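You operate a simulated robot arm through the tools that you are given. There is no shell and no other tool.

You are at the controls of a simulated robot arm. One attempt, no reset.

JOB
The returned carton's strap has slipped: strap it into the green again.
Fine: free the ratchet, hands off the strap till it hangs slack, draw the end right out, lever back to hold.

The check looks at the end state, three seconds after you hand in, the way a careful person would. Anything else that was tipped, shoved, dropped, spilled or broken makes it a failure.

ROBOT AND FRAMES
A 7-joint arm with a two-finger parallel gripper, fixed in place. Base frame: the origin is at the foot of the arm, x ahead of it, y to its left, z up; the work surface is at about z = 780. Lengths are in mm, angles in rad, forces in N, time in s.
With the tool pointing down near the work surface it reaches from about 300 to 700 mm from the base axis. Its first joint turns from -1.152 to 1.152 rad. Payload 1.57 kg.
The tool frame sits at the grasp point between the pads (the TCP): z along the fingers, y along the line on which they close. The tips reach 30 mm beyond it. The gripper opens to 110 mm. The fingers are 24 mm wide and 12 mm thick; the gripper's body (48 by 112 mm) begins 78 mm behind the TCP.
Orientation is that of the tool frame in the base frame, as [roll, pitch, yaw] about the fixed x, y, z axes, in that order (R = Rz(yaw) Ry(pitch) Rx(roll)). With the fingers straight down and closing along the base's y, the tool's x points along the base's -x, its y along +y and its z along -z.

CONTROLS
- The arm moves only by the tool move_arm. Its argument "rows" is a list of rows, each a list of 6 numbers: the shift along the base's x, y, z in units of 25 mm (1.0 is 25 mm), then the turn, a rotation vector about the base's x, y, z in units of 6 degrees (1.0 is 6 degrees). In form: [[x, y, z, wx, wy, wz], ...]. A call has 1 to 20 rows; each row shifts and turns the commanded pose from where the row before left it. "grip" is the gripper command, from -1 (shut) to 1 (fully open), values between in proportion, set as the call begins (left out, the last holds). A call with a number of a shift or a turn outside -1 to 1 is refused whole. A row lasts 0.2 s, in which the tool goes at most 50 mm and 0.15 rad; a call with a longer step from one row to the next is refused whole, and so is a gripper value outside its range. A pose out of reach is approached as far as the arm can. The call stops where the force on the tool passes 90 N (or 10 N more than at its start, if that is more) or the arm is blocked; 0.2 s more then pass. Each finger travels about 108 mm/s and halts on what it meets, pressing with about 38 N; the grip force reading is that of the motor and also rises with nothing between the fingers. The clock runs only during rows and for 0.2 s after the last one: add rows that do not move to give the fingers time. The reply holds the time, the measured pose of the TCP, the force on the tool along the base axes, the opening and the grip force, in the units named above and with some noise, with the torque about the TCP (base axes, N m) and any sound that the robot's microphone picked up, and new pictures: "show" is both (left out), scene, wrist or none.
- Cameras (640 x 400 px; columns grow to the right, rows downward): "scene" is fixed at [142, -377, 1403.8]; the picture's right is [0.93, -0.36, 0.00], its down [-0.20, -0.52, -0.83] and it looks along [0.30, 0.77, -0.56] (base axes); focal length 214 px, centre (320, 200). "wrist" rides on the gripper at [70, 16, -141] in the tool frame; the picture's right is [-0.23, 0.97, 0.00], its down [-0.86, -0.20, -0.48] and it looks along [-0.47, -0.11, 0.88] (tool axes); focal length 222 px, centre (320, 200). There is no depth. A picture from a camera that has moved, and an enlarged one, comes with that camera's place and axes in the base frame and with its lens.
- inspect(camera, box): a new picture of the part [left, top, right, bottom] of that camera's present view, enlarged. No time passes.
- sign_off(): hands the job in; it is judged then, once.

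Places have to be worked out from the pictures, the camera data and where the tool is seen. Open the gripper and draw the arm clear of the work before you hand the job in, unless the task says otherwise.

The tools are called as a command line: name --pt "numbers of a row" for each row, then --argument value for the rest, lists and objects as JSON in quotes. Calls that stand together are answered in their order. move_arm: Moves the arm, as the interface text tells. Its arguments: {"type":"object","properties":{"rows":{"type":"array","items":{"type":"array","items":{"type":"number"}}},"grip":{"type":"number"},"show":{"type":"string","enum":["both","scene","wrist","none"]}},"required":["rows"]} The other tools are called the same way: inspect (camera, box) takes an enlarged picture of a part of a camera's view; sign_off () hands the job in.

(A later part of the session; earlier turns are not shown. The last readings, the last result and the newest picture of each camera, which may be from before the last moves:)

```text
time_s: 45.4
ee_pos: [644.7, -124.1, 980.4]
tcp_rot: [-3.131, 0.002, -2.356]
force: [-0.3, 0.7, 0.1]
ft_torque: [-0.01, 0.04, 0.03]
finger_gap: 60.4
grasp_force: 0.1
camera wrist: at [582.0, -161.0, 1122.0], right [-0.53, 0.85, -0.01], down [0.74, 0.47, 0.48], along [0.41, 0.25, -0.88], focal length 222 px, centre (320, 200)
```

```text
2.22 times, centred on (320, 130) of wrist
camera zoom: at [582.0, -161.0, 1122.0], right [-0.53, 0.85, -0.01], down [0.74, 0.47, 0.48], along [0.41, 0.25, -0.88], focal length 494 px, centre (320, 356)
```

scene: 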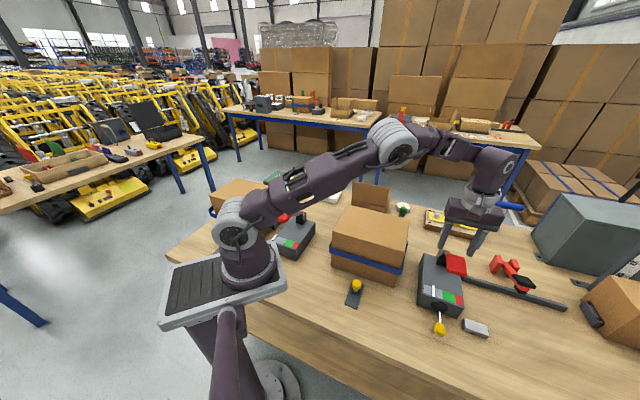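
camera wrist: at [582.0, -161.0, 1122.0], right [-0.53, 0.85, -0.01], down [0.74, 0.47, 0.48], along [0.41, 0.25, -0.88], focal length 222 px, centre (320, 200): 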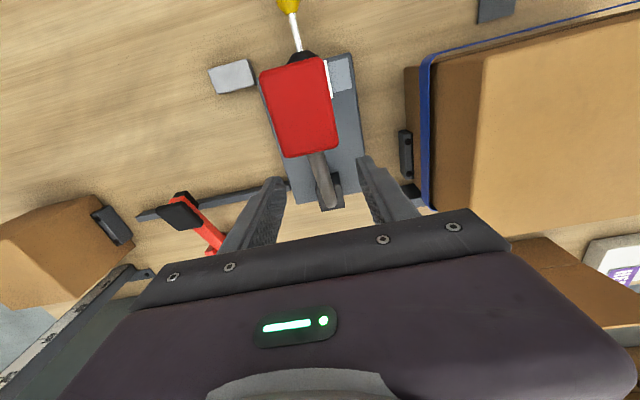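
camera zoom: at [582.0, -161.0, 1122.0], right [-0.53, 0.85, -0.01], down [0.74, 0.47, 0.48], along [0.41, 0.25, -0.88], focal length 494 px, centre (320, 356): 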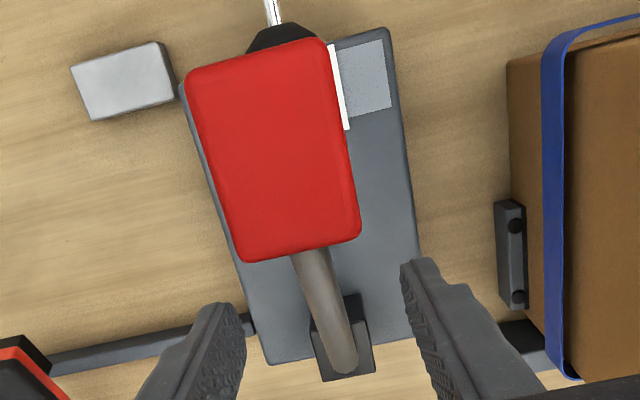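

No other control is visible; the red lever's free travel is downward only. I test a longer hold: close the fingers, press the paddle to its stop lightly and wait ~6 s while watching pointer and slider.

move_arm --pt "0 0 0.7 0 0 0" --pt "-0.7 -0.72 0 0 0 0" --pt "-0.7 -0.72 0 0 0 0" --pt "-0.7 -0.72 0 0 0 0" --pt "0 0 0 0 0 0" --pt "0 0 -0.8 0 0 0" --pt "0 0 -0.8 0 0 0" --pt "0 0 -0.7 0 0 0" --grip -1 --show "none"

move_arm --pt "0 0 0 0 0 0" --pt "0 0 0 0 0 0" --pt "0 0 0 0 0 0" --pt "0 0 0 0 0 0" --pt "0 0 0 0 0 0" --pt "0 0 0 0 0 0" --pt "0 0 0 0 0 0" --pt "0 0 0 0 0 0" --pt "0 0 0 0 0 0" --pt "0 0 0 0 0 0" --pt "0 0 0 0 0 0" --pt "0 0 0 0 0 0" --pt "0 0 0 0 0 0" --pt "0 0 0 0 0 0" --pt "0 0 0 0 0 0" --pt "0 0 0 0 0 0" --pt "0 0 0 0 0 0" --pt "0 0 0 0 0 0" --pt "0 0 0 0 0 0" --pt "0 0 0 0 0 0" --show "scene"

inspect --camera "scene" --box '[420, 240, 480, 345]'

inspect --camera "scene" --box '[320, 240, 400, 310]'

```text
time_s: 47.2
ee_pos: [592.7, -180.2, 942.4]
tcp_rot: [-3.133, 0.002, -2.356]
force: [-3.2, -2.3, 3.1]
ft_torque: [-0.04, 0.1, -0.01]
finger_gap: 0.2
grasp_force: 21.5
```

```text
time_s: 51.4
ee_pos: [591.5, -181.1, 941.8]
tcp_rot: [-3.132, 0.002, -2.356]
force: [-1.3, 0.4, 2.5]
ft_torque: [0.04, 0.03, 0.04]
finger_gap: 0.0
grasp_force: 21.3
```

scene: 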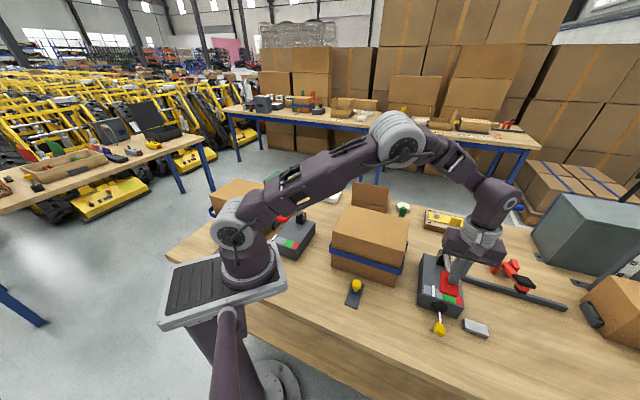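

```text
3.81 times, centred on (450, 292) of scene
camera zoom: at [141.9, -377.0, 1403.8], right [0.93, -0.36, 0.0], down [-0.2, -0.52, -0.83], along [0.3, 0.77, -0.56], focal length 817 px, centre (-175, -152)
```

zoom: 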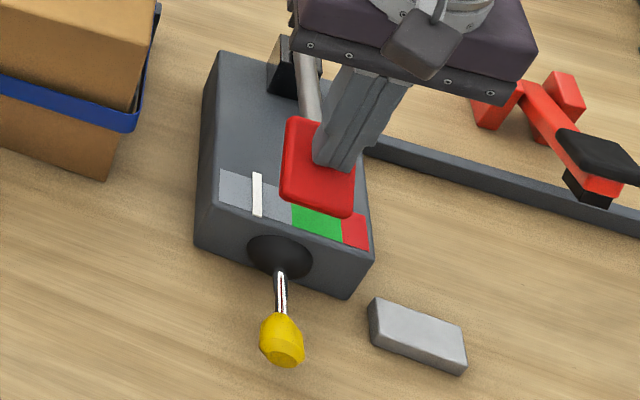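

```text
5.71 times, centred on (360, 275) of scene
camera zoom: at [141.9, -377.0, 1403.8], right [0.93, -0.36, 0.0], down [-0.2, -0.52, -0.83], along [0.3, 0.77, -0.56], focal length 1226 px, centre (91, -229)
```

zoom: 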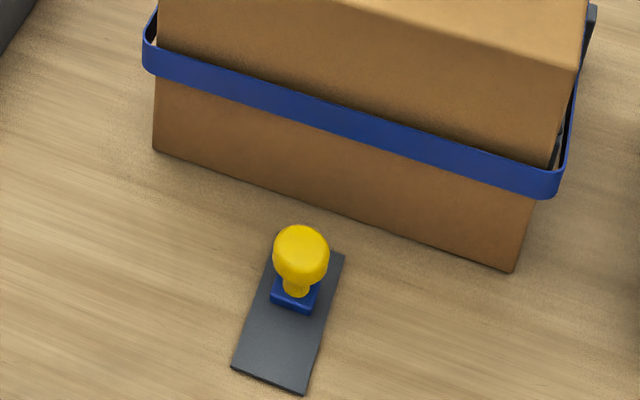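

Still no response to the held lever: pointer and slider haven't moved. The red lever is just a spring-return paddle on its own, so I next test pushing the chrome knob inward from its outer end with closed fingers.

move_arm --pt "0 0 0.8 0 0 0" --pt "0 0 1 0 0 0" --pt "-0.5 -0.5 0.3 0 0 0" --pt "-0.9 -0.8 0 0 0 0" --pt "-0.9 -0.9 0 0 0 0" --pt "-0.9 -0.9 0 0 0 0" --pt "-0.2 -0.1 0 0 0 0" --pt "0 0 -1 0 0 0" --pt "0 0 -1 0 0 0" --pt "0 0 -1 0 0 0" --pt "0 0 -1 0 0 0" --grip -1

inspect --camera "wrist" --box '[220, 60, 420, 240]'

```text
time_s: 53.8
ee_pos: [506.5, -260.2, 891.2]
tcp_rot: [-3.133, 0.002, -2.355]
force: [0.8, -0.7, -0.1]
ft_torque: [0.02, -0.01, 0.04]
finger_gap: 0.0
grasp_force: 20.8
camera wrist: at [444.5, -297.3, 1034.3], right [-0.53, 0.85, -0.01], down [0.74, 0.47, 0.48], along [0.41, 0.25, -0.88], focal length 222 px, centre (320, 200)
```

scene: 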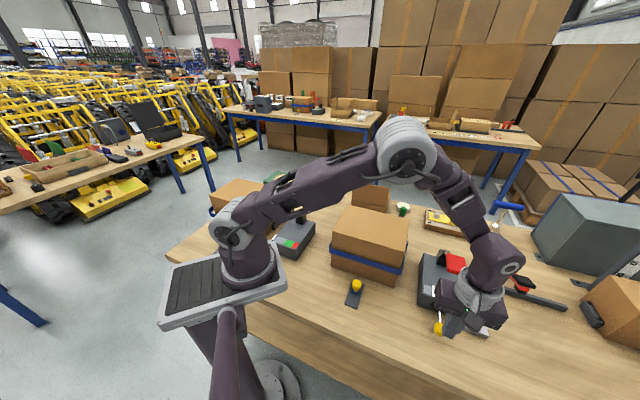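
wrist: 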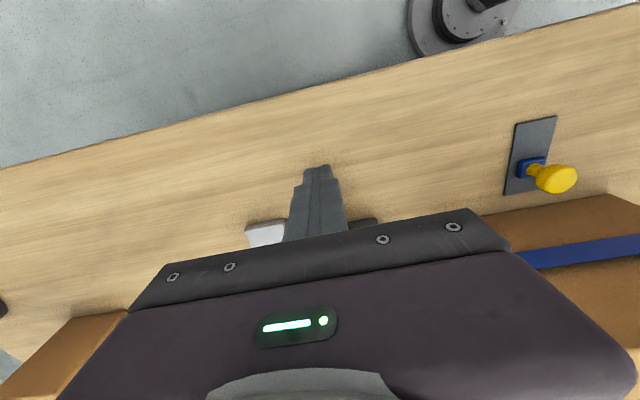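

```text
2.22 times, centred on (320, 150) of wrist
camera zoom: at [444.5, -297.3, 1034.3], right [-0.53, 0.85, -0.01], down [0.74, 0.47, 0.48], along [0.41, 0.25, -0.88], focal length 494 px, centre (320, 311)
```

zoom: 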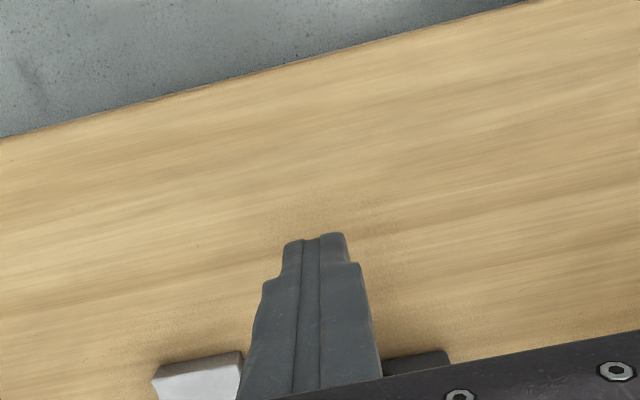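

I'm ~11 mm in front of the knob's face on its axis. I descend to its height and push in gently.

move_arm --pt "0.06 -0.06 -1 0 0 0" --pt "0 0 -1 0 0 0" --pt "0 0 -0.9 0 0 0" --pt "0.15 0.15 0 0 0 0" --pt "0.15 0.15 0 0 0 0" --pt "0.15 0.15 0 0 0 0" --pt "0.1 0.1 0 0 0 0" --show "none"

```text
time_s: 55.4
ee_pos: [518.8, -252.9, 823.2]
tcp_rot: [-3.134, -0.01, -2.362]
force: [-32.7, -31.6, 4.7]
ft_torque: [-0.09, -0.28, 0.04]
finger_gap: 0.0
grasp_force: 21.8
```

45 N push with no give. One slightly stronger push, then check.

move_arm --pt "0.1 0.1 0 0 0 0" --pt "0.05 0.05 0 0 0 0" --pt "0 0 0 0 0 0" --show "both"

inspect --camera "scene" --box '[400, 220, 520, 360]'

```text
time_s: 56.2
ee_pos: [519.0, -252.7, 822.5]
tcp_rot: [-3.135, -0.017, -2.367]
force: [-51.6, -48.5, 3.3]
ft_torque: [-0.31, -0.49, 0.07]
finger_gap: 0.0
grasp_force: 21.5
camera wrist: at [458.2, -287.5, 964.6], right [-0.52, 0.85, -0.01], down [0.75, 0.46, 0.47], along [0.4, 0.23, -0.88], focal length 222 px, centre (320, 200)
```

scene: 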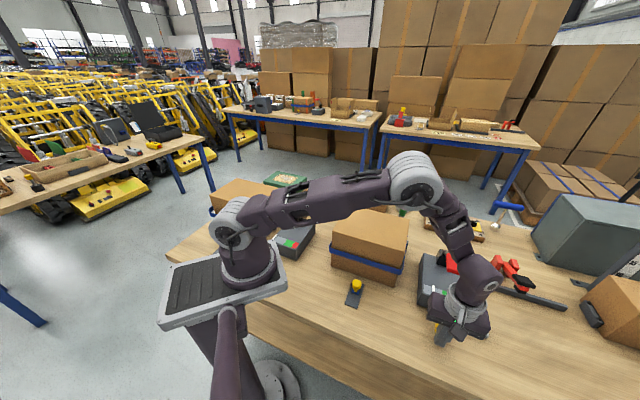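
wrist: 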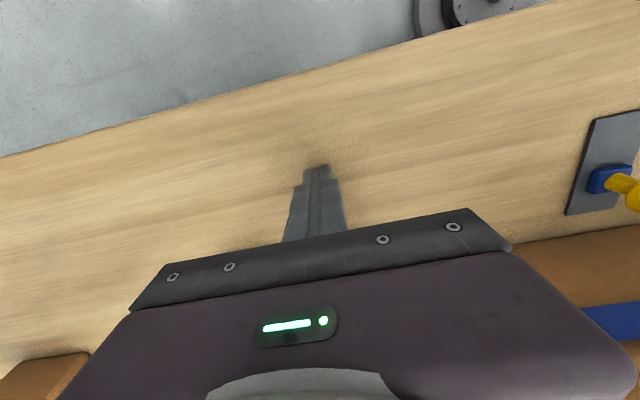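

```text
2.86 times, centred on (460, 290) of scene
camera zoom: at [140.8, -378.1, 1403.6], right [0.93, -0.37, 0.0], down [-0.2, -0.52, -0.83], along [0.3, 0.77, -0.56], focal length 613 px, centre (-80, -57)
```

zoom: 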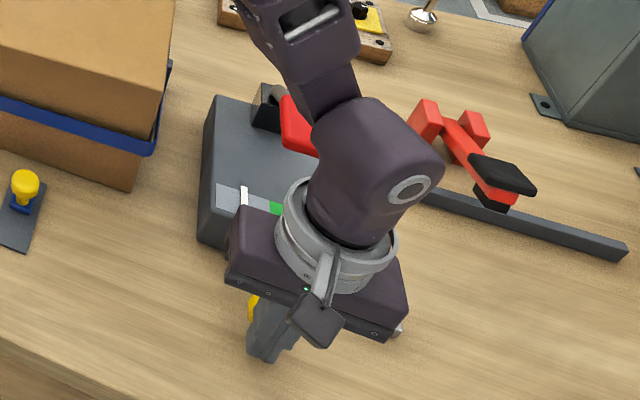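

Axially rigid at ~70 N both ways, so it can only be a pivoting stick (or fixed). I back off, rise, and go to its side to push laterally with closed fingers.

move_arm --pt "-0.4 -0.4 0 0 0 0" --pt "-0.2 -0.2 0.8 0 0 0" --pt "0 0 1 0 0 0" --pt "0 0 1 0 0 0" --pt "0 0.9 0 0 0 0" --pt "0.1 1 0 0 0 0" --pt "0 0 -1 0 0 0" --pt "0 0 -1 0 0 0" --pt "0 0 -0.7 0 0 0"

inspect --camera "wrist" --box '[240, 100, 400, 240]'

```text
time_s: 58.2
ee_pos: [512.5, -209.8, 826.1]
tcp_rot: [-3.132, 0.001, -2.355]
force: [0.3, -0.3, -0.3]
ft_torque: [0.0, -0.01, -0.02]
finger_gap: 0.0
grasp_force: 21.6
camera wrist: at [449.7, -247.0, 966.7], right [-0.53, 0.85, -0.01], down [0.74, 0.47, 0.48], along [0.41, 0.25, -0.88], focal length 222 px, centre (320, 200)
```

scene: 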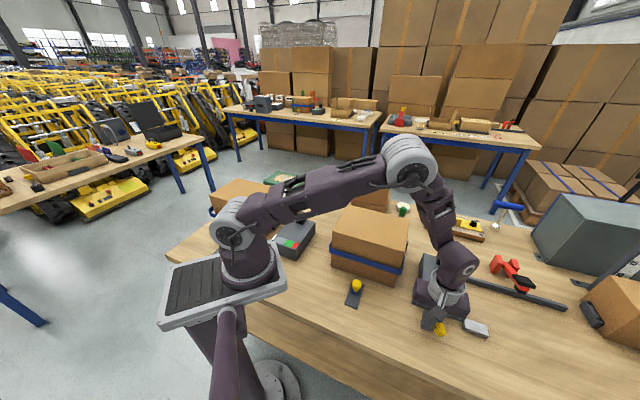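
wrist: 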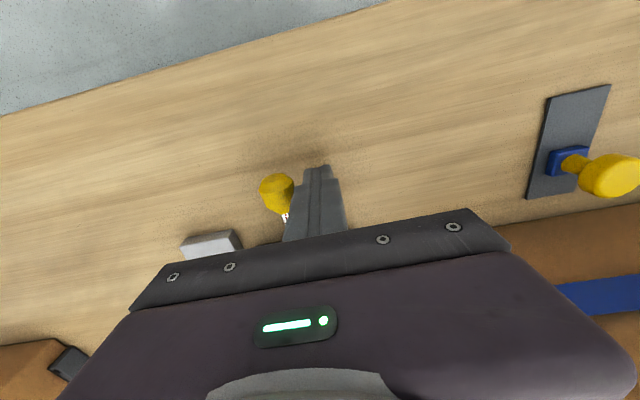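

```text
2.86 times, centred on (320, 170) of wrist
camera zoom: at [449.7, -247.0, 966.7], right [-0.53, 0.85, -0.01], down [0.74, 0.47, 0.48], along [0.41, 0.25, -0.88], focal length 635 px, centre (320, 286)
```

zoom: 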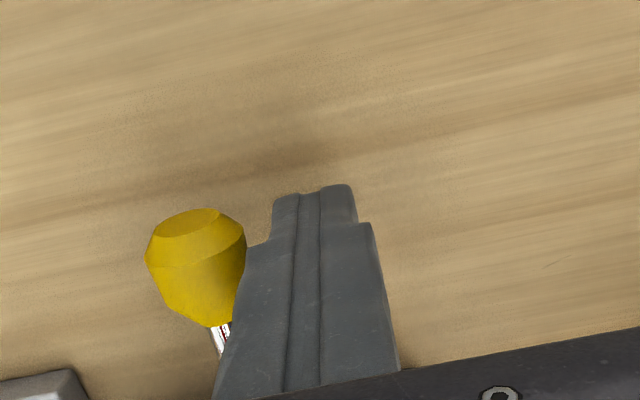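

I push sideways (toward the red end of the gauge) in small steps.

move_arm --pt "0.14 -0.14 0 0 0 0" --pt "0.14 -0.14 0 0 0 0" --pt "0.14 -0.14 0 0 0 0" --pt "0.14 -0.14 0 0 0 0" --pt "0 0 0 0 0 0" --show "wrist"

```text
time_s: 59.4
ee_pos: [526.6, -226.1, 825.5]
tcp_rot: [-3.133, 0.0, -2.356]
force: [-4.0, -0.3, 0.0]
ft_torque: [-0.02, 0.03, -0.04]
finger_gap: 0.3
grasp_force: 21.6
camera wrist: at [463.9, -262.5, 966.3], right [-0.53, 0.85, -0.01], down [0.74, 0.47, 0.48], along [0.41, 0.25, -0.88], focal length 222 px, centre (320, 200)
```

wrist: 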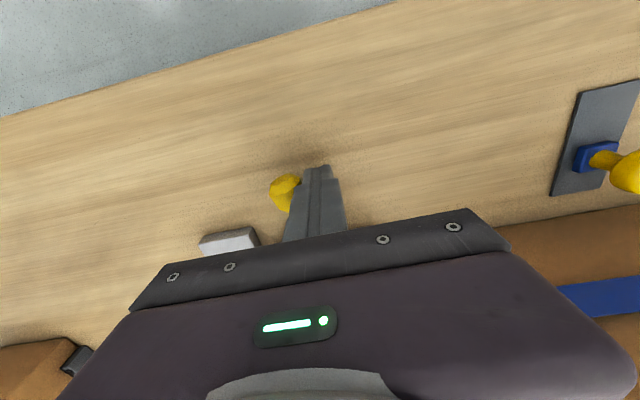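

Only ~4 N while the knob clearly shifted with my fingers — the stick pivots sideways in this direction. I inspect pointer and slider.

inspect --camera "scene" --box '[400, 240, 500, 360]'

inspect --camera "wrist" --box '[240, 100, 400, 240]'

inspect --camera "scene" --box '[320, 240, 400, 310]'

```text
3.33 times, centred on (450, 300) of scene
camera zoom: at [141.9, -377.1, 1403.8], right [0.93, -0.36, 0.0], down [-0.2, -0.52, -0.83], along [0.3, 0.77, -0.56], focal length 715 px, centre (-113, -133)
```

zoom: 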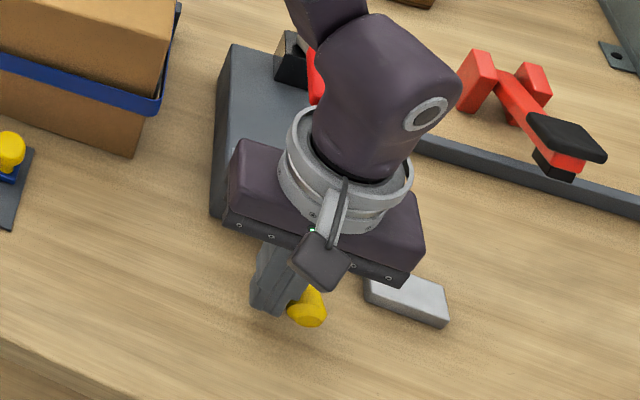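

```text
2.86 times, centred on (320, 170) of wrist
camera zoom: at [463.9, -262.5, 966.3], right [-0.53, 0.85, -0.01], down [0.74, 0.47, 0.48], along [0.41, 0.25, -0.88], focal length 635 px, centre (320, 286)
```

zoom: 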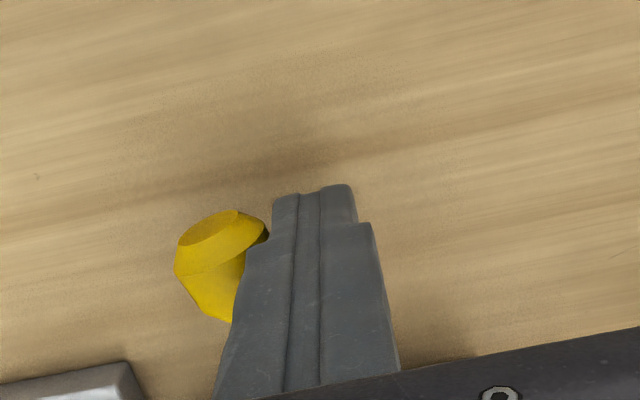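

```text
5.71 times, centred on (360, 275) of scene
camera zoom: at [141.9, -377.1, 1403.8], right [0.93, -0.36, 0.0], down [-0.2, -0.52, -0.83], along [0.3, 0.77, -0.56], focal length 1226 px, centre (91, -229)
```

zoom: 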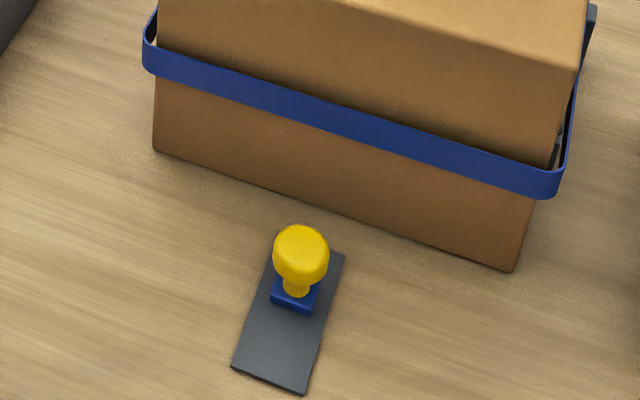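

The stick has tilted sideways. I back the fingers off a little and lift to see whether it stays and what the gauge does.

move_arm --pt "-0.2 0.2 0 0 0 0" --pt "-0.2 0.2 0.4 0 0 0" --pt "0 0 1 0 0 0" --pt "0 0 1 0 0 0" --pt "0 0 1 0 0 0" --pt "0 0 1 0 0 0" --pt "0 0 1 0 0 0" --pt "0 0 1 0 0 0"

inspect --camera "wrist" --box '[220, 80, 420, 240]'

inspect --camera "scene" --box '[400, 240, 500, 360]'

```text
time_s: 61.2
ee_pos: [518.1, -212.9, 984.8]
tcp_rot: [-3.131, 0.0, -2.357]
force: [0.9, 0.1, 0.4]
ft_torque: [0.02, 0.0, -0.04]
finger_gap: 0.0
grasp_force: 21.6
camera wrist: at [456.2, -249.7, 1126.9], right [-0.53, 0.85, -0.01], down [0.74, 0.47, 0.48], along [0.41, 0.25, -0.88], focal length 222 px, centre (320, 200)
```

scene: 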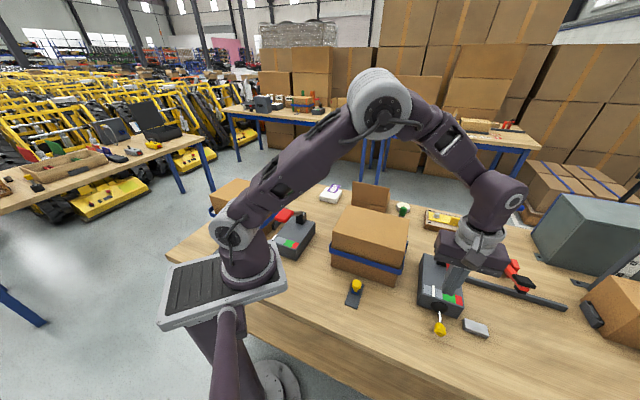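
wrist: 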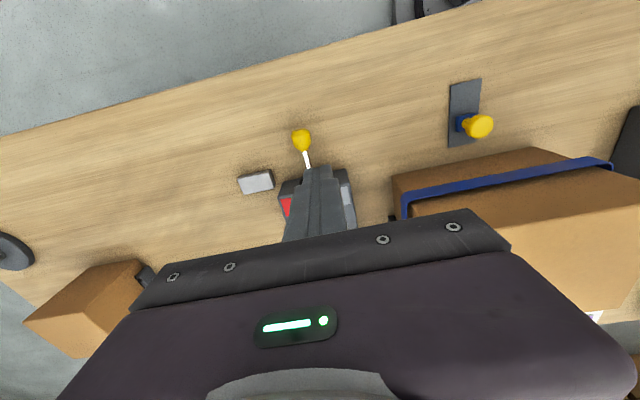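

```text
2.50 times, centred on (320, 160) of wrist
camera zoom: at [456.2, -249.7, 1126.9], right [-0.53, 0.85, -0.01], down [0.74, 0.47, 0.48], along [0.41, 0.25, -0.88], focal length 555 px, centre (320, 300)
```

zoom: 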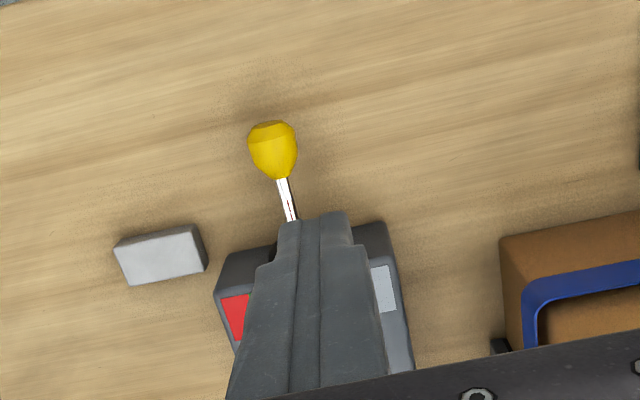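

```text
3.33 times, centred on (450, 300) of scene
camera zoom: at [142.0, -377.0, 1403.8], right [0.93, -0.36, 0.0], down [-0.2, -0.52, -0.83], along [0.3, 0.77, -0.56], focal length 715 px, centre (-113, -133)
```

zoom: 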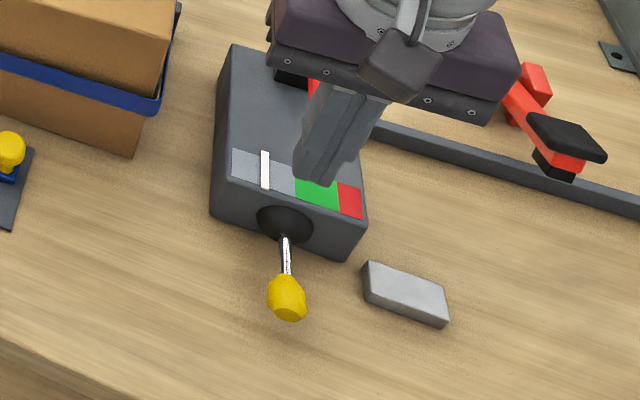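

The stick springs back to centre on its own, so I hadn't pushed it past any latch. I repeat the push, going further until a stop or a latch, checking the gauge on the way.

move_arm --pt "-0.2 0.1 -1 0 0 0" --pt "0 0 -1 0 0 0" --pt "0 0 -1 0 0 0" --pt "0 0 -1 0 0 0" --pt "0 0 -1 0 0 0" --pt "0 0 -1 0 0 0" --pt "0 0 -0.4 0 0 0" --pt "0.2 -0.2 0 0 0 0" --pt "0.2 -0.2 0 0 0 0" --pt "0.2 -0.2 0 0 0 0" --pt "0.2 -0.2 0 0 0 0" --pt "0.2 -0.16 0 0 0 0" --show "wrist"

inspect --camera "wrist" --box '[240, 100, 400, 240]'

inspect --camera "scene" --box '[400, 240, 500, 360]'

```text
time_s: 63.8
ee_pos: [538.7, -235.5, 822.5]
tcp_rot: [-3.134, 0.003, -2.355]
force: [1.0, -0.3, -0.6]
ft_torque: [0.02, -0.02, -0.01]
finger_gap: 0.0
grasp_force: 21.5
camera wrist: at [476.0, -272.3, 964.3], right [-0.53, 0.85, -0.01], down [0.74, 0.47, 0.48], along [0.41, 0.25, -0.88], focal length 222 px, centre (320, 200)
```

wrist: 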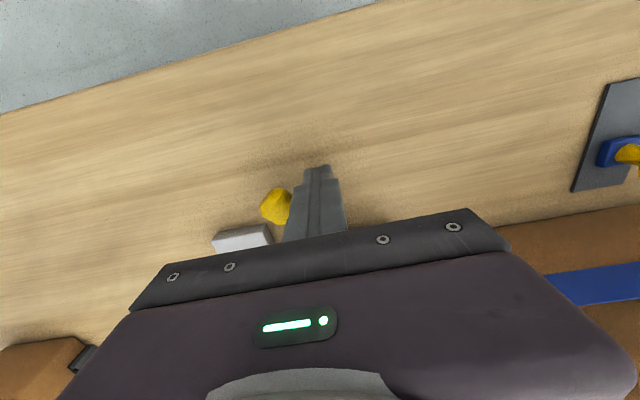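

```text
2.86 times, centred on (320, 170) of wrist
camera zoom: at [476.0, -272.3, 964.3], right [-0.53, 0.85, -0.01], down [0.74, 0.47, 0.48], along [0.41, 0.25, -0.88], focal length 635 px, centre (320, 286)
```

zoom: 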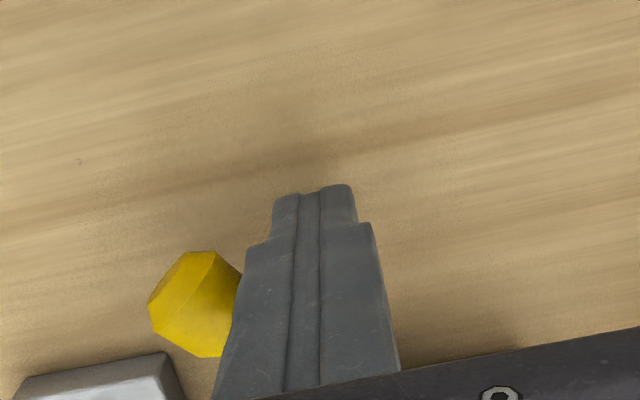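

```text
3.33 times, centred on (450, 300) of scene
camera zoom: at [142.0, -377.0, 1403.8], right [0.93, -0.36, 0.0], down [-0.2, -0.52, -0.83], along [0.3, 0.77, -0.56], focal length 715 px, centre (-113, -133)
```

zoom: 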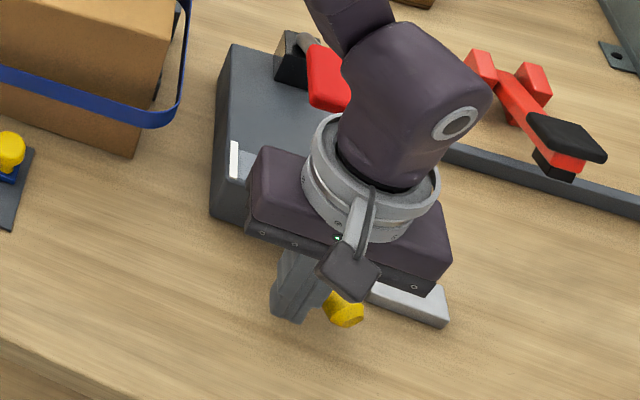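

The stick snapped over to its free position; the gauge pointer dropped to zero and the strap has gone slack. I back away without touching anything and look at everything again.

move_arm --pt "-0.3 0.3 0 0 0 0" --pt "-0.2 0.2 0.4 0 0 0" --pt "0 0 1 0 0 0" --pt "0 0 1 0 0 0" --pt "0 0 1 0 0 0" --pt "0 0 1 0 0 0" --pt "-0.3 0 1 0 0 0" --pt "-0.5 0 0.5 0 0 0" --pt "-0.5 0 0 0 0 0"

inspect --camera "wrist" --box '[220, 60, 420, 240]'

inspect --camera "scene" --box '[400, 240, 500, 360]'

inspect --camera "scene" --box '[320, 200, 420, 310]'

```text
time_s: 65.8
ee_pos: [492.2, -223.0, 971.3]
tcp_rot: [-3.134, -0.001, -2.357]
force: [0.8, -0.2, -0.1]
ft_torque: [0.0, 0.03, -0.02]
finger_gap: 0.1
grasp_force: 21.0
camera wrist: at [429.7, -259.7, 1112.7], right [-0.53, 0.85, -0.01], down [0.74, 0.47, 0.48], along [0.41, 0.25, -0.88], focal length 222 px, centre (320, 200)
```

scene: 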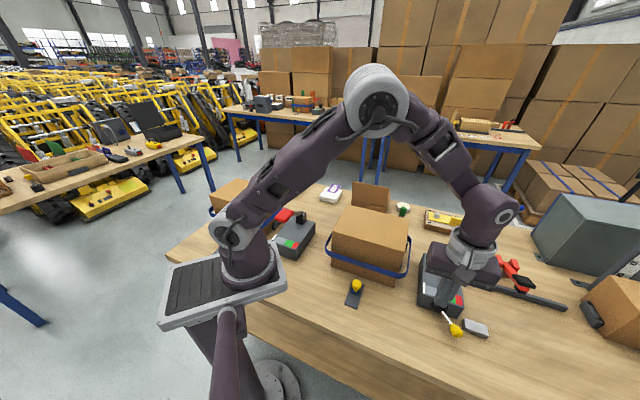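
wrist: 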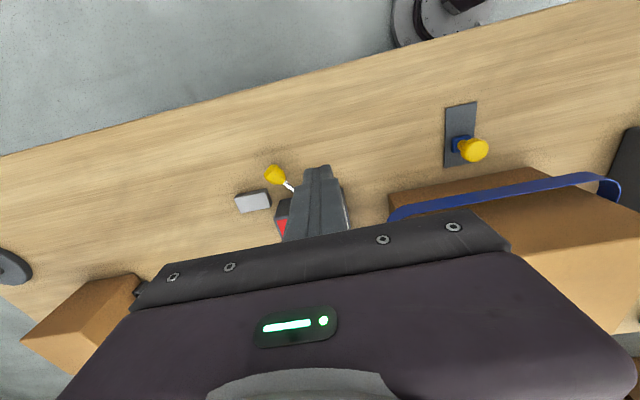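

```text
2.22 times, centred on (320, 150) of wrist
camera zoom: at [429.7, -259.7, 1112.7], right [-0.53, 0.85, -0.01], down [0.74, 0.47, 0.48], along [0.41, 0.25, -0.88], focal length 494 px, centre (320, 311)
```

zoom: 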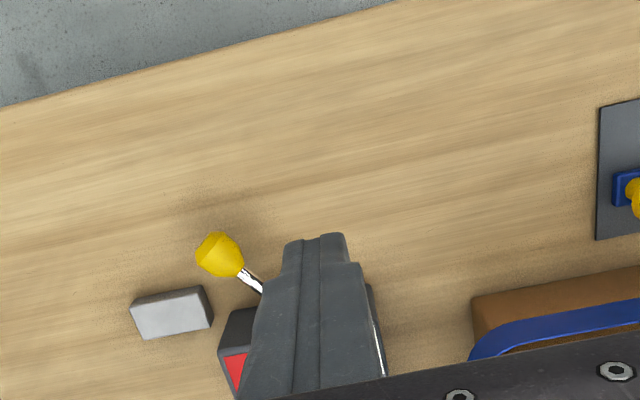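

```text
3.33 times, centred on (450, 300) of scene
camera zoom: at [142.0, -377.0, 1403.8], right [0.93, -0.36, 0.0], down [-0.2, -0.52, -0.83], along [0.3, 0.77, -0.56], focal length 715 px, centre (-113, -133)
```

zoom: 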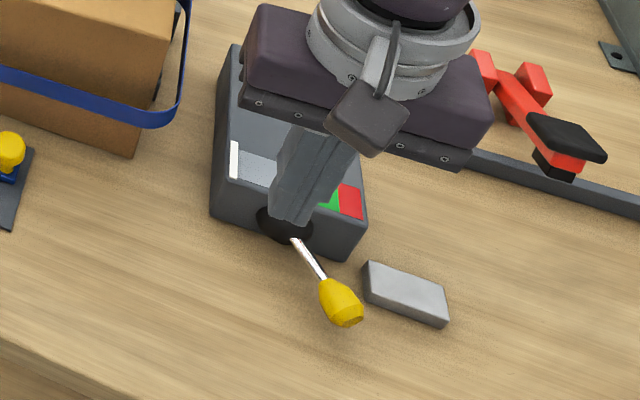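

```text
3.64 times, centred on (370, 255) of scene
camera zoom: at [142.0, -377.0, 1403.8], right [0.93, -0.36, 0.0], down [-0.2, -0.52, -0.83], along [0.3, 0.77, -0.56], focal length 780 px, centre (138, 0)
```

zoom: 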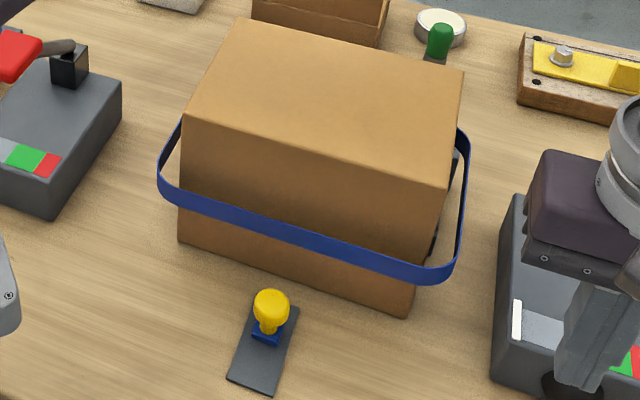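

Confirmed: the chrome stick is the ratchet lever (it stays tilted at "free"), pointer at zero, strap hanging loose. The strap end is the blue/yellow slider knob at ≈(393,-44,820) on an 85 mm rail; I hover above it.

move_arm --pt "-0.5 0.9 0.2 0 0 0" --pt "-0.5 0.9 0.2 0 0 0" --pt "-0.5 0.9 0.2 0 0 0" --pt "-0.5 0.9 0.2 0 0 0" --pt "-0.5 0.9 0.2 0 0 0" --pt "-0.5 0.9 0.2 0 0 0" --pt "-0.5 0.9 0 0 0 0" --pt "-0.5 0.85 0 0 0 0" --grip 0.1

inspect --camera "wrist" --box '[220, 60, 420, 240]'

inspect --camera "scene" --box '[400, 240, 500, 360]'

inspect --camera "scene" --box '[320, 150, 440, 310]'

```text
time_s: 67.6
ee_pos: [392.9, -45.1, 1001.7]
tcp_rot: [-3.133, 0.0, -2.356]
force: [0.2, -0.4, -0.9]
ft_torque: [-0.03, -0.01, -0.01]
finger_gap: 60.3
grasp_force: 0.0
camera wrist: at [330.0, -81.7, 1143.6], right [-0.53, 0.85, -0.01], down [0.74, 0.47, 0.48], along [0.41, 0.25, -0.88], focal length 222 px, centre (320, 200)
```

scene: 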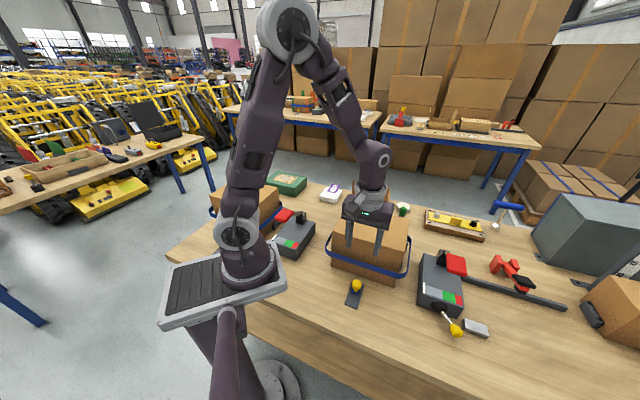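
wrist: 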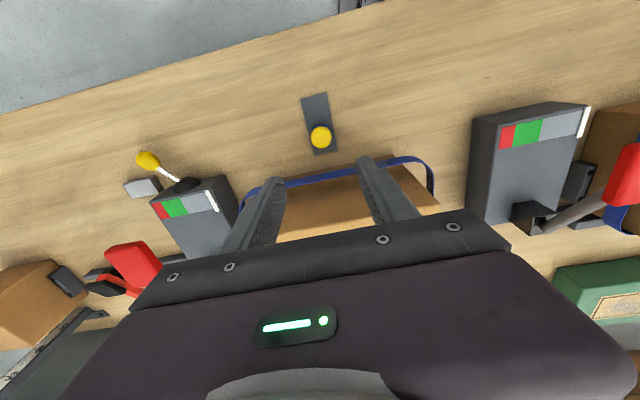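

```text
2.22 times, centred on (320, 150) of wrist
camera zoom: at [330.0, -81.7, 1143.6], right [-0.53, 0.85, -0.01], down [0.74, 0.47, 0.48], along [0.41, 0.25, -0.88], focal length 494 px, centre (320, 311)
```

zoom: 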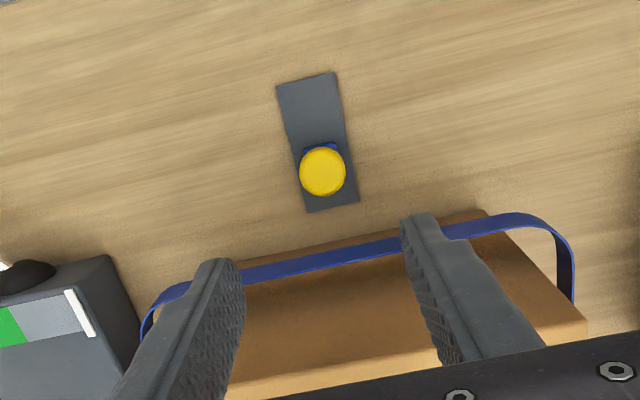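

```text
3.33 times, centred on (450, 300) of scene
camera zoom: at [142.0, -377.1, 1403.8], right [0.93, -0.36, 0.0], down [-0.2, -0.52, -0.83], along [0.3, 0.77, -0.56], focal length 715 px, centre (-113, -133)
```

zoom: 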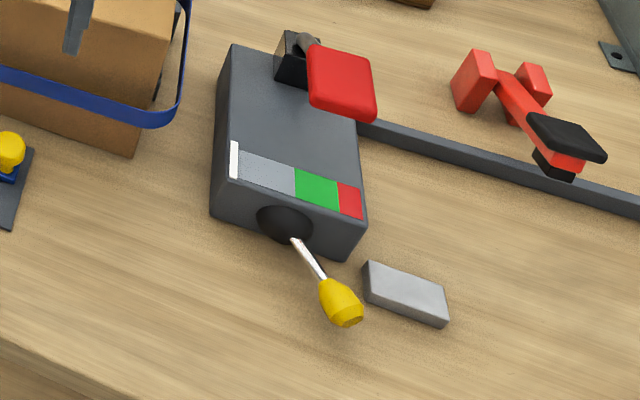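

```text
2.50 times, centred on (380, 230) of scene
camera zoom: at [142.0, -377.1, 1403.8], right [0.93, -0.36, 0.0], down [-0.2, -0.52, -0.83], along [0.3, 0.77, -0.56], focal length 536 px, centre (170, 125)
```

zoom: 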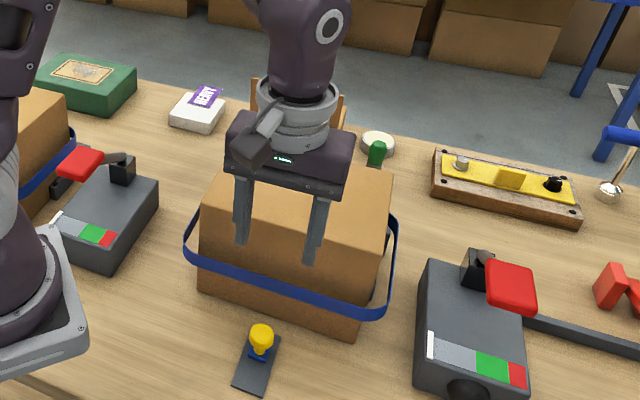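

Knob is directly under the TCP, right gauge pointer at zero. I descend in two stages.

move_arm --pt "0 0 -1 0 0 0" --pt "0 0 -1 0 0 0" --pt "0 0 -1 0 0 0" --pt "0 0 -1 0 0 0" --pt "0 0 -1 0 0 0" --pt "0 0 -0.8 0 0 0"

inspect --camera "wrist" --box '[220, 80, 420, 240]'

inspect --camera "scene" --box '[310, 180, 430, 320]'

```text
time_s: 69.0
ee_pos: [390.9, -44.8, 855.9]
tcp_rot: [-3.132, 0.001, -2.356]
force: [0.4, -0.1, 0.4]
ft_torque: [0.03, 0.01, 0.03]
finger_gap: 60.5
grasp_force: 0.1
camera wrist: at [327.8, -82.2, 998.3], right [-0.53, 0.85, -0.01], down [0.74, 0.47, 0.48], along [0.41, 0.25, -0.88], focal length 222 px, centre (320, 200)
```

scene: 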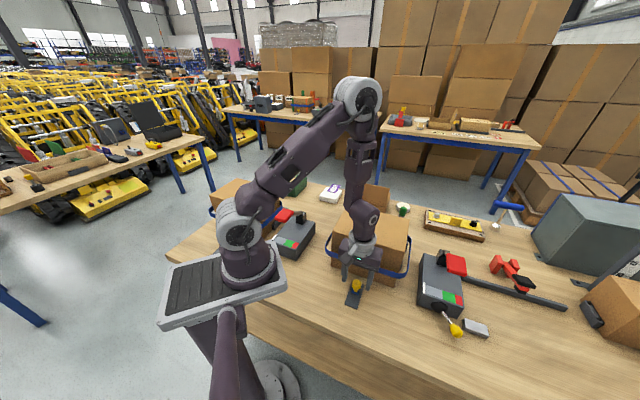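
wrist: 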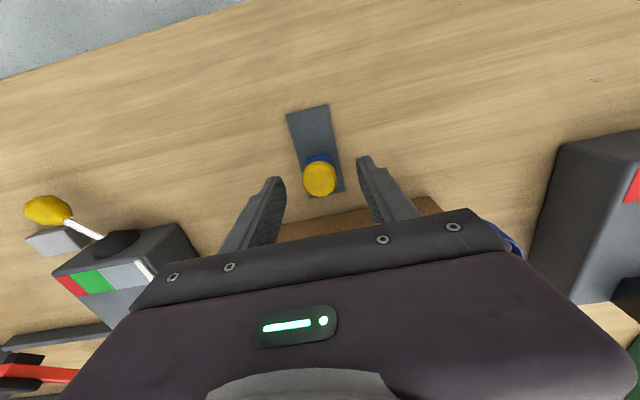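

```text
2.50 times, centred on (320, 160) of wrist
camera zoom: at [327.8, -82.2, 998.3], right [-0.53, 0.85, -0.01], down [0.74, 0.47, 0.48], along [0.41, 0.25, -0.88], focal length 555 px, centre (320, 300)
```

zoom: 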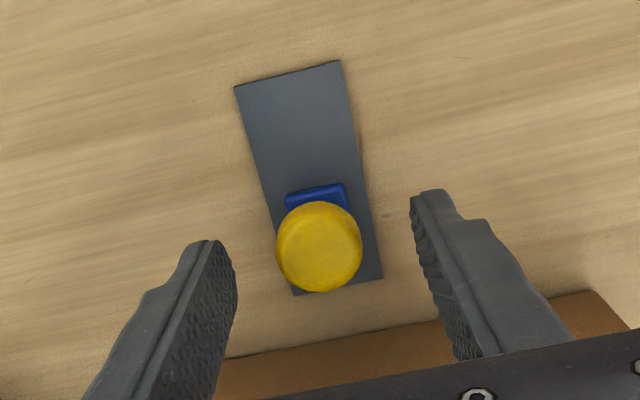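

```text
2.86 times, centred on (370, 250) of scene
camera zoom: at [142.0, -377.0, 1403.8], right [0.93, -0.36, 0.0], down [-0.2, -0.52, -0.83], along [0.3, 0.77, -0.56], focal length 613 px, centre (177, 57)
```

zoom: 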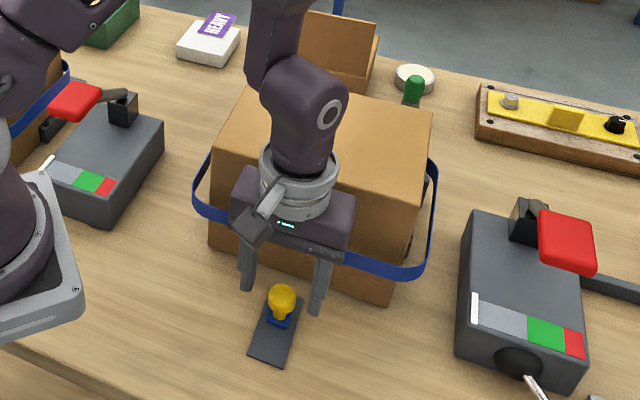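

Alignment good and clear of strap and carton. I descend to z≈822 and close on the knob.

move_arm --pt "0.03 0 -0.5 0 0 0" --pt "0.03 0 -0.5 0 0 0" --pt "0 0 -0.35 0 0 0" --pt "0 0 0 0 0 0" --show "wrist"

inspect --camera "scene" --box '[310, 180, 430, 320]'

```text
time_s: 70.0
ee_pos: [392.4, -45.0, 822.2]
tcp_rot: [-3.135, 0.002, -2.355]
force: [0.1, -0.4, 0.4]
ft_torque: [-0.03, -0.02, -0.02]
finger_gap: 60.5
grasp_force: 0.0
camera wrist: at [330.1, -81.2, 964.1], right [-0.53, 0.85, -0.01], down [0.74, 0.47, 0.48], along [0.41, 0.25, -0.88], focal length 222 px, centre (320, 200)
```

wrist: 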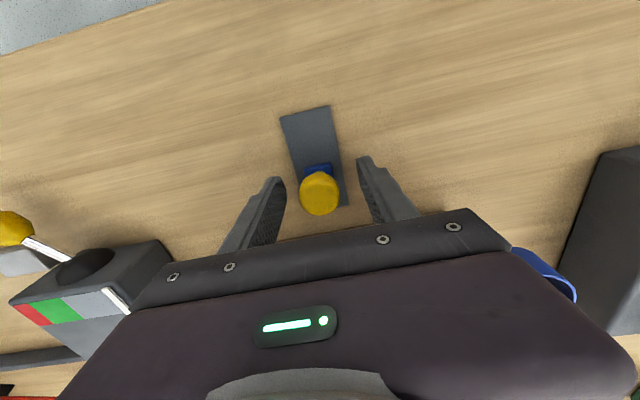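

```text
2.86 times, centred on (370, 250) of scene
camera zoom: at [142.0, -377.0, 1403.8], right [0.93, -0.36, 0.0], down [-0.2, -0.52, -0.83], along [0.3, 0.77, -0.56], focal length 613 px, centre (177, 57)
```

zoom: 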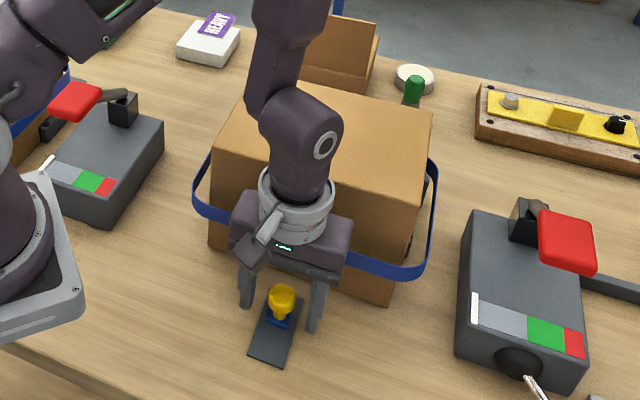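

The knob is centred; I close the fingers on it.

move_arm --pt "0 0 0 0 0 0" --pt "0 0 0 0 0 0" --pt "0 0 0 0 0 0" --grip -1 --show "wrist"

```text
time_s: 70.8
ee_pos: [392.9, -45.3, 821.9]
tcp_rot: [-3.131, 0.002, -2.355]
force: [8.1, -9.7, -9.2]
ft_torque: [-0.14, -0.03, -0.06]
finger_gap: 29.0
grasp_force: 38.8
camera wrist: at [330.5, -81.6, 964.1], right [-0.53, 0.85, -0.01], down [0.74, 0.47, 0.48], along [0.41, 0.25, -0.88], focal length 222 px, centre (320, 200)
```

wrist: 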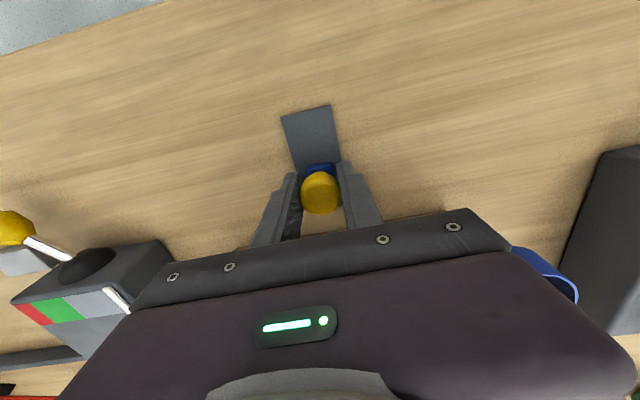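

Gripped at 29 mm. I relieve the slight side load and draw outward a few millimetres to feel the slide.

move_arm --pt "0.05 -0.05 0 0 0 0" --pt "-0.15 -0.15 0 0 0 0" --pt "-0.15 -0.15 0 0 0 0" --show "both"

inspect --camera "scene" --box '[340, 200, 500, 340]'

```text
time_s: 71.6
ee_pos: [384.5, -53.1, 822.9]
tcp_rot: [-3.135, -0.001, -2.351]
force: [-16.8, 18.1, 22.4]
ft_torque: [0.05, 0.44, 0.17]
finger_gap: 29.1
grasp_force: 38.7
camera wrist: at [323.7, -89.9, 964.6], right [-0.53, 0.85, -0.01], down [0.74, 0.47, 0.48], along [0.41, 0.25, -0.88], focal length 222 px, centre (320, 200)
```

scene: 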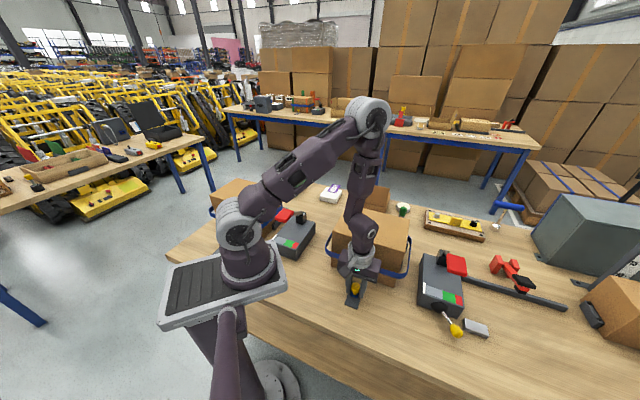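
wrist: 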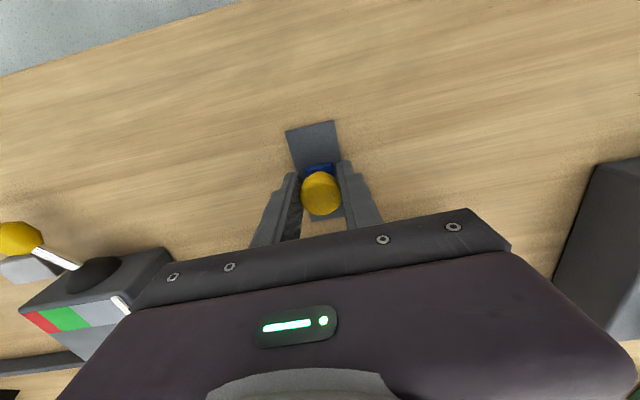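

```text
2.86 times, centred on (420, 270) of scene
camera zoom: at [141.4, -376.6, 1404.0], right [0.93, -0.36, 0.0], down [-0.2, -0.52, -0.83], along [0.3, 0.77, -0.56], focal length 613 px, centre (34, 0)
```

zoom: 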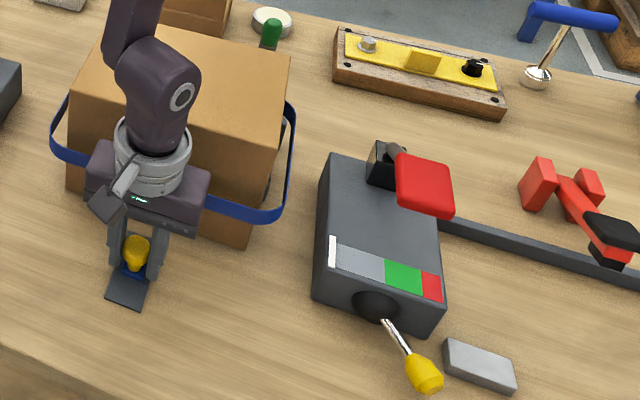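

The slider moves freely outward with the tool (no axial drag), with some side load from my offset. I correct it and keep drawing out.

move_arm --pt "-0.08 0.08 0.1 0 0 0" --pt "-0.2 -0.2 0 0 0 0" --pt "-0.2 -0.2 0 0 0 0" --show "both"

inspect --camera "scene" --box '[340, 200, 500, 340]'

```text
time_s: 72.4
ee_pos: [377.3, -62.3, 825.8]
tcp_rot: [-3.13, 0.003, -2.358]
force: [2.0, -0.1, -35.3]
ft_torque: [-0.05, 0.01, -0.07]
finger_gap: 29.5
grasp_force: 38.8
camera wrist: at [313.6, -98.4, 967.1], right [-0.53, 0.85, -0.01], down [0.74, 0.47, 0.48], along [0.41, 0.25, -0.88], focal length 222 px, centre (320, 200)
```

scene: 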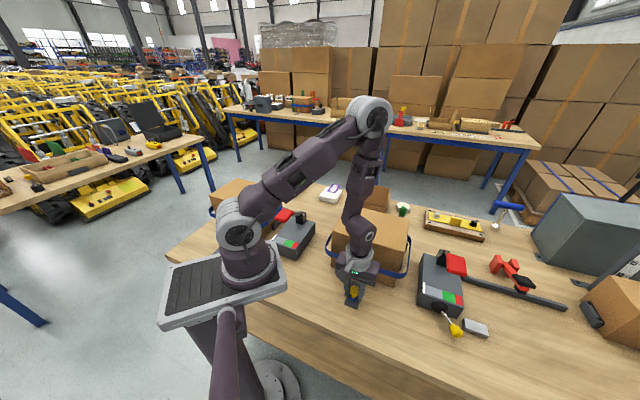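
wrist: 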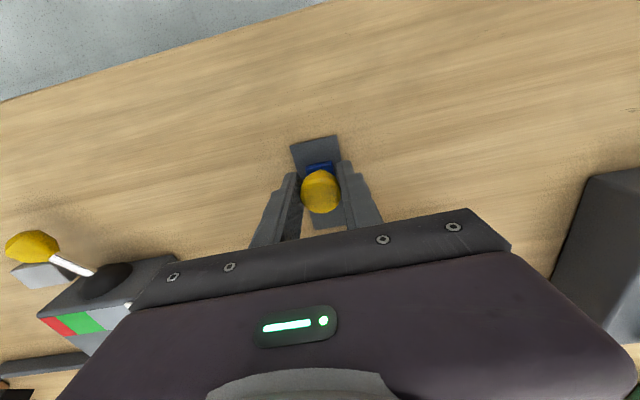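

```text
2.86 times, centred on (420, 270) of scene
camera zoom: at [142.5, -377.1, 1403.7], right [0.93, -0.36, 0.0], down [-0.2, -0.52, -0.83], along [0.3, 0.77, -0.56], focal length 613 px, centre (34, 0)
```

zoom: 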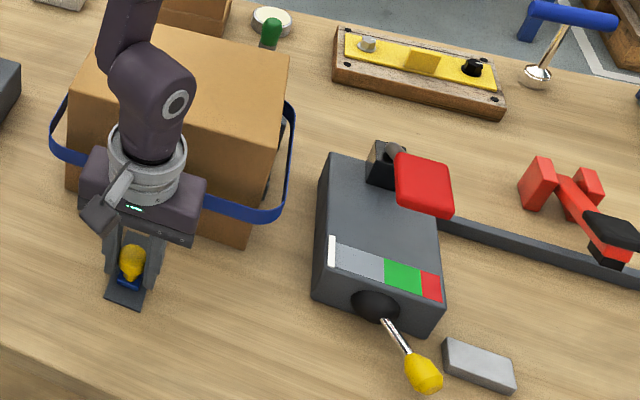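

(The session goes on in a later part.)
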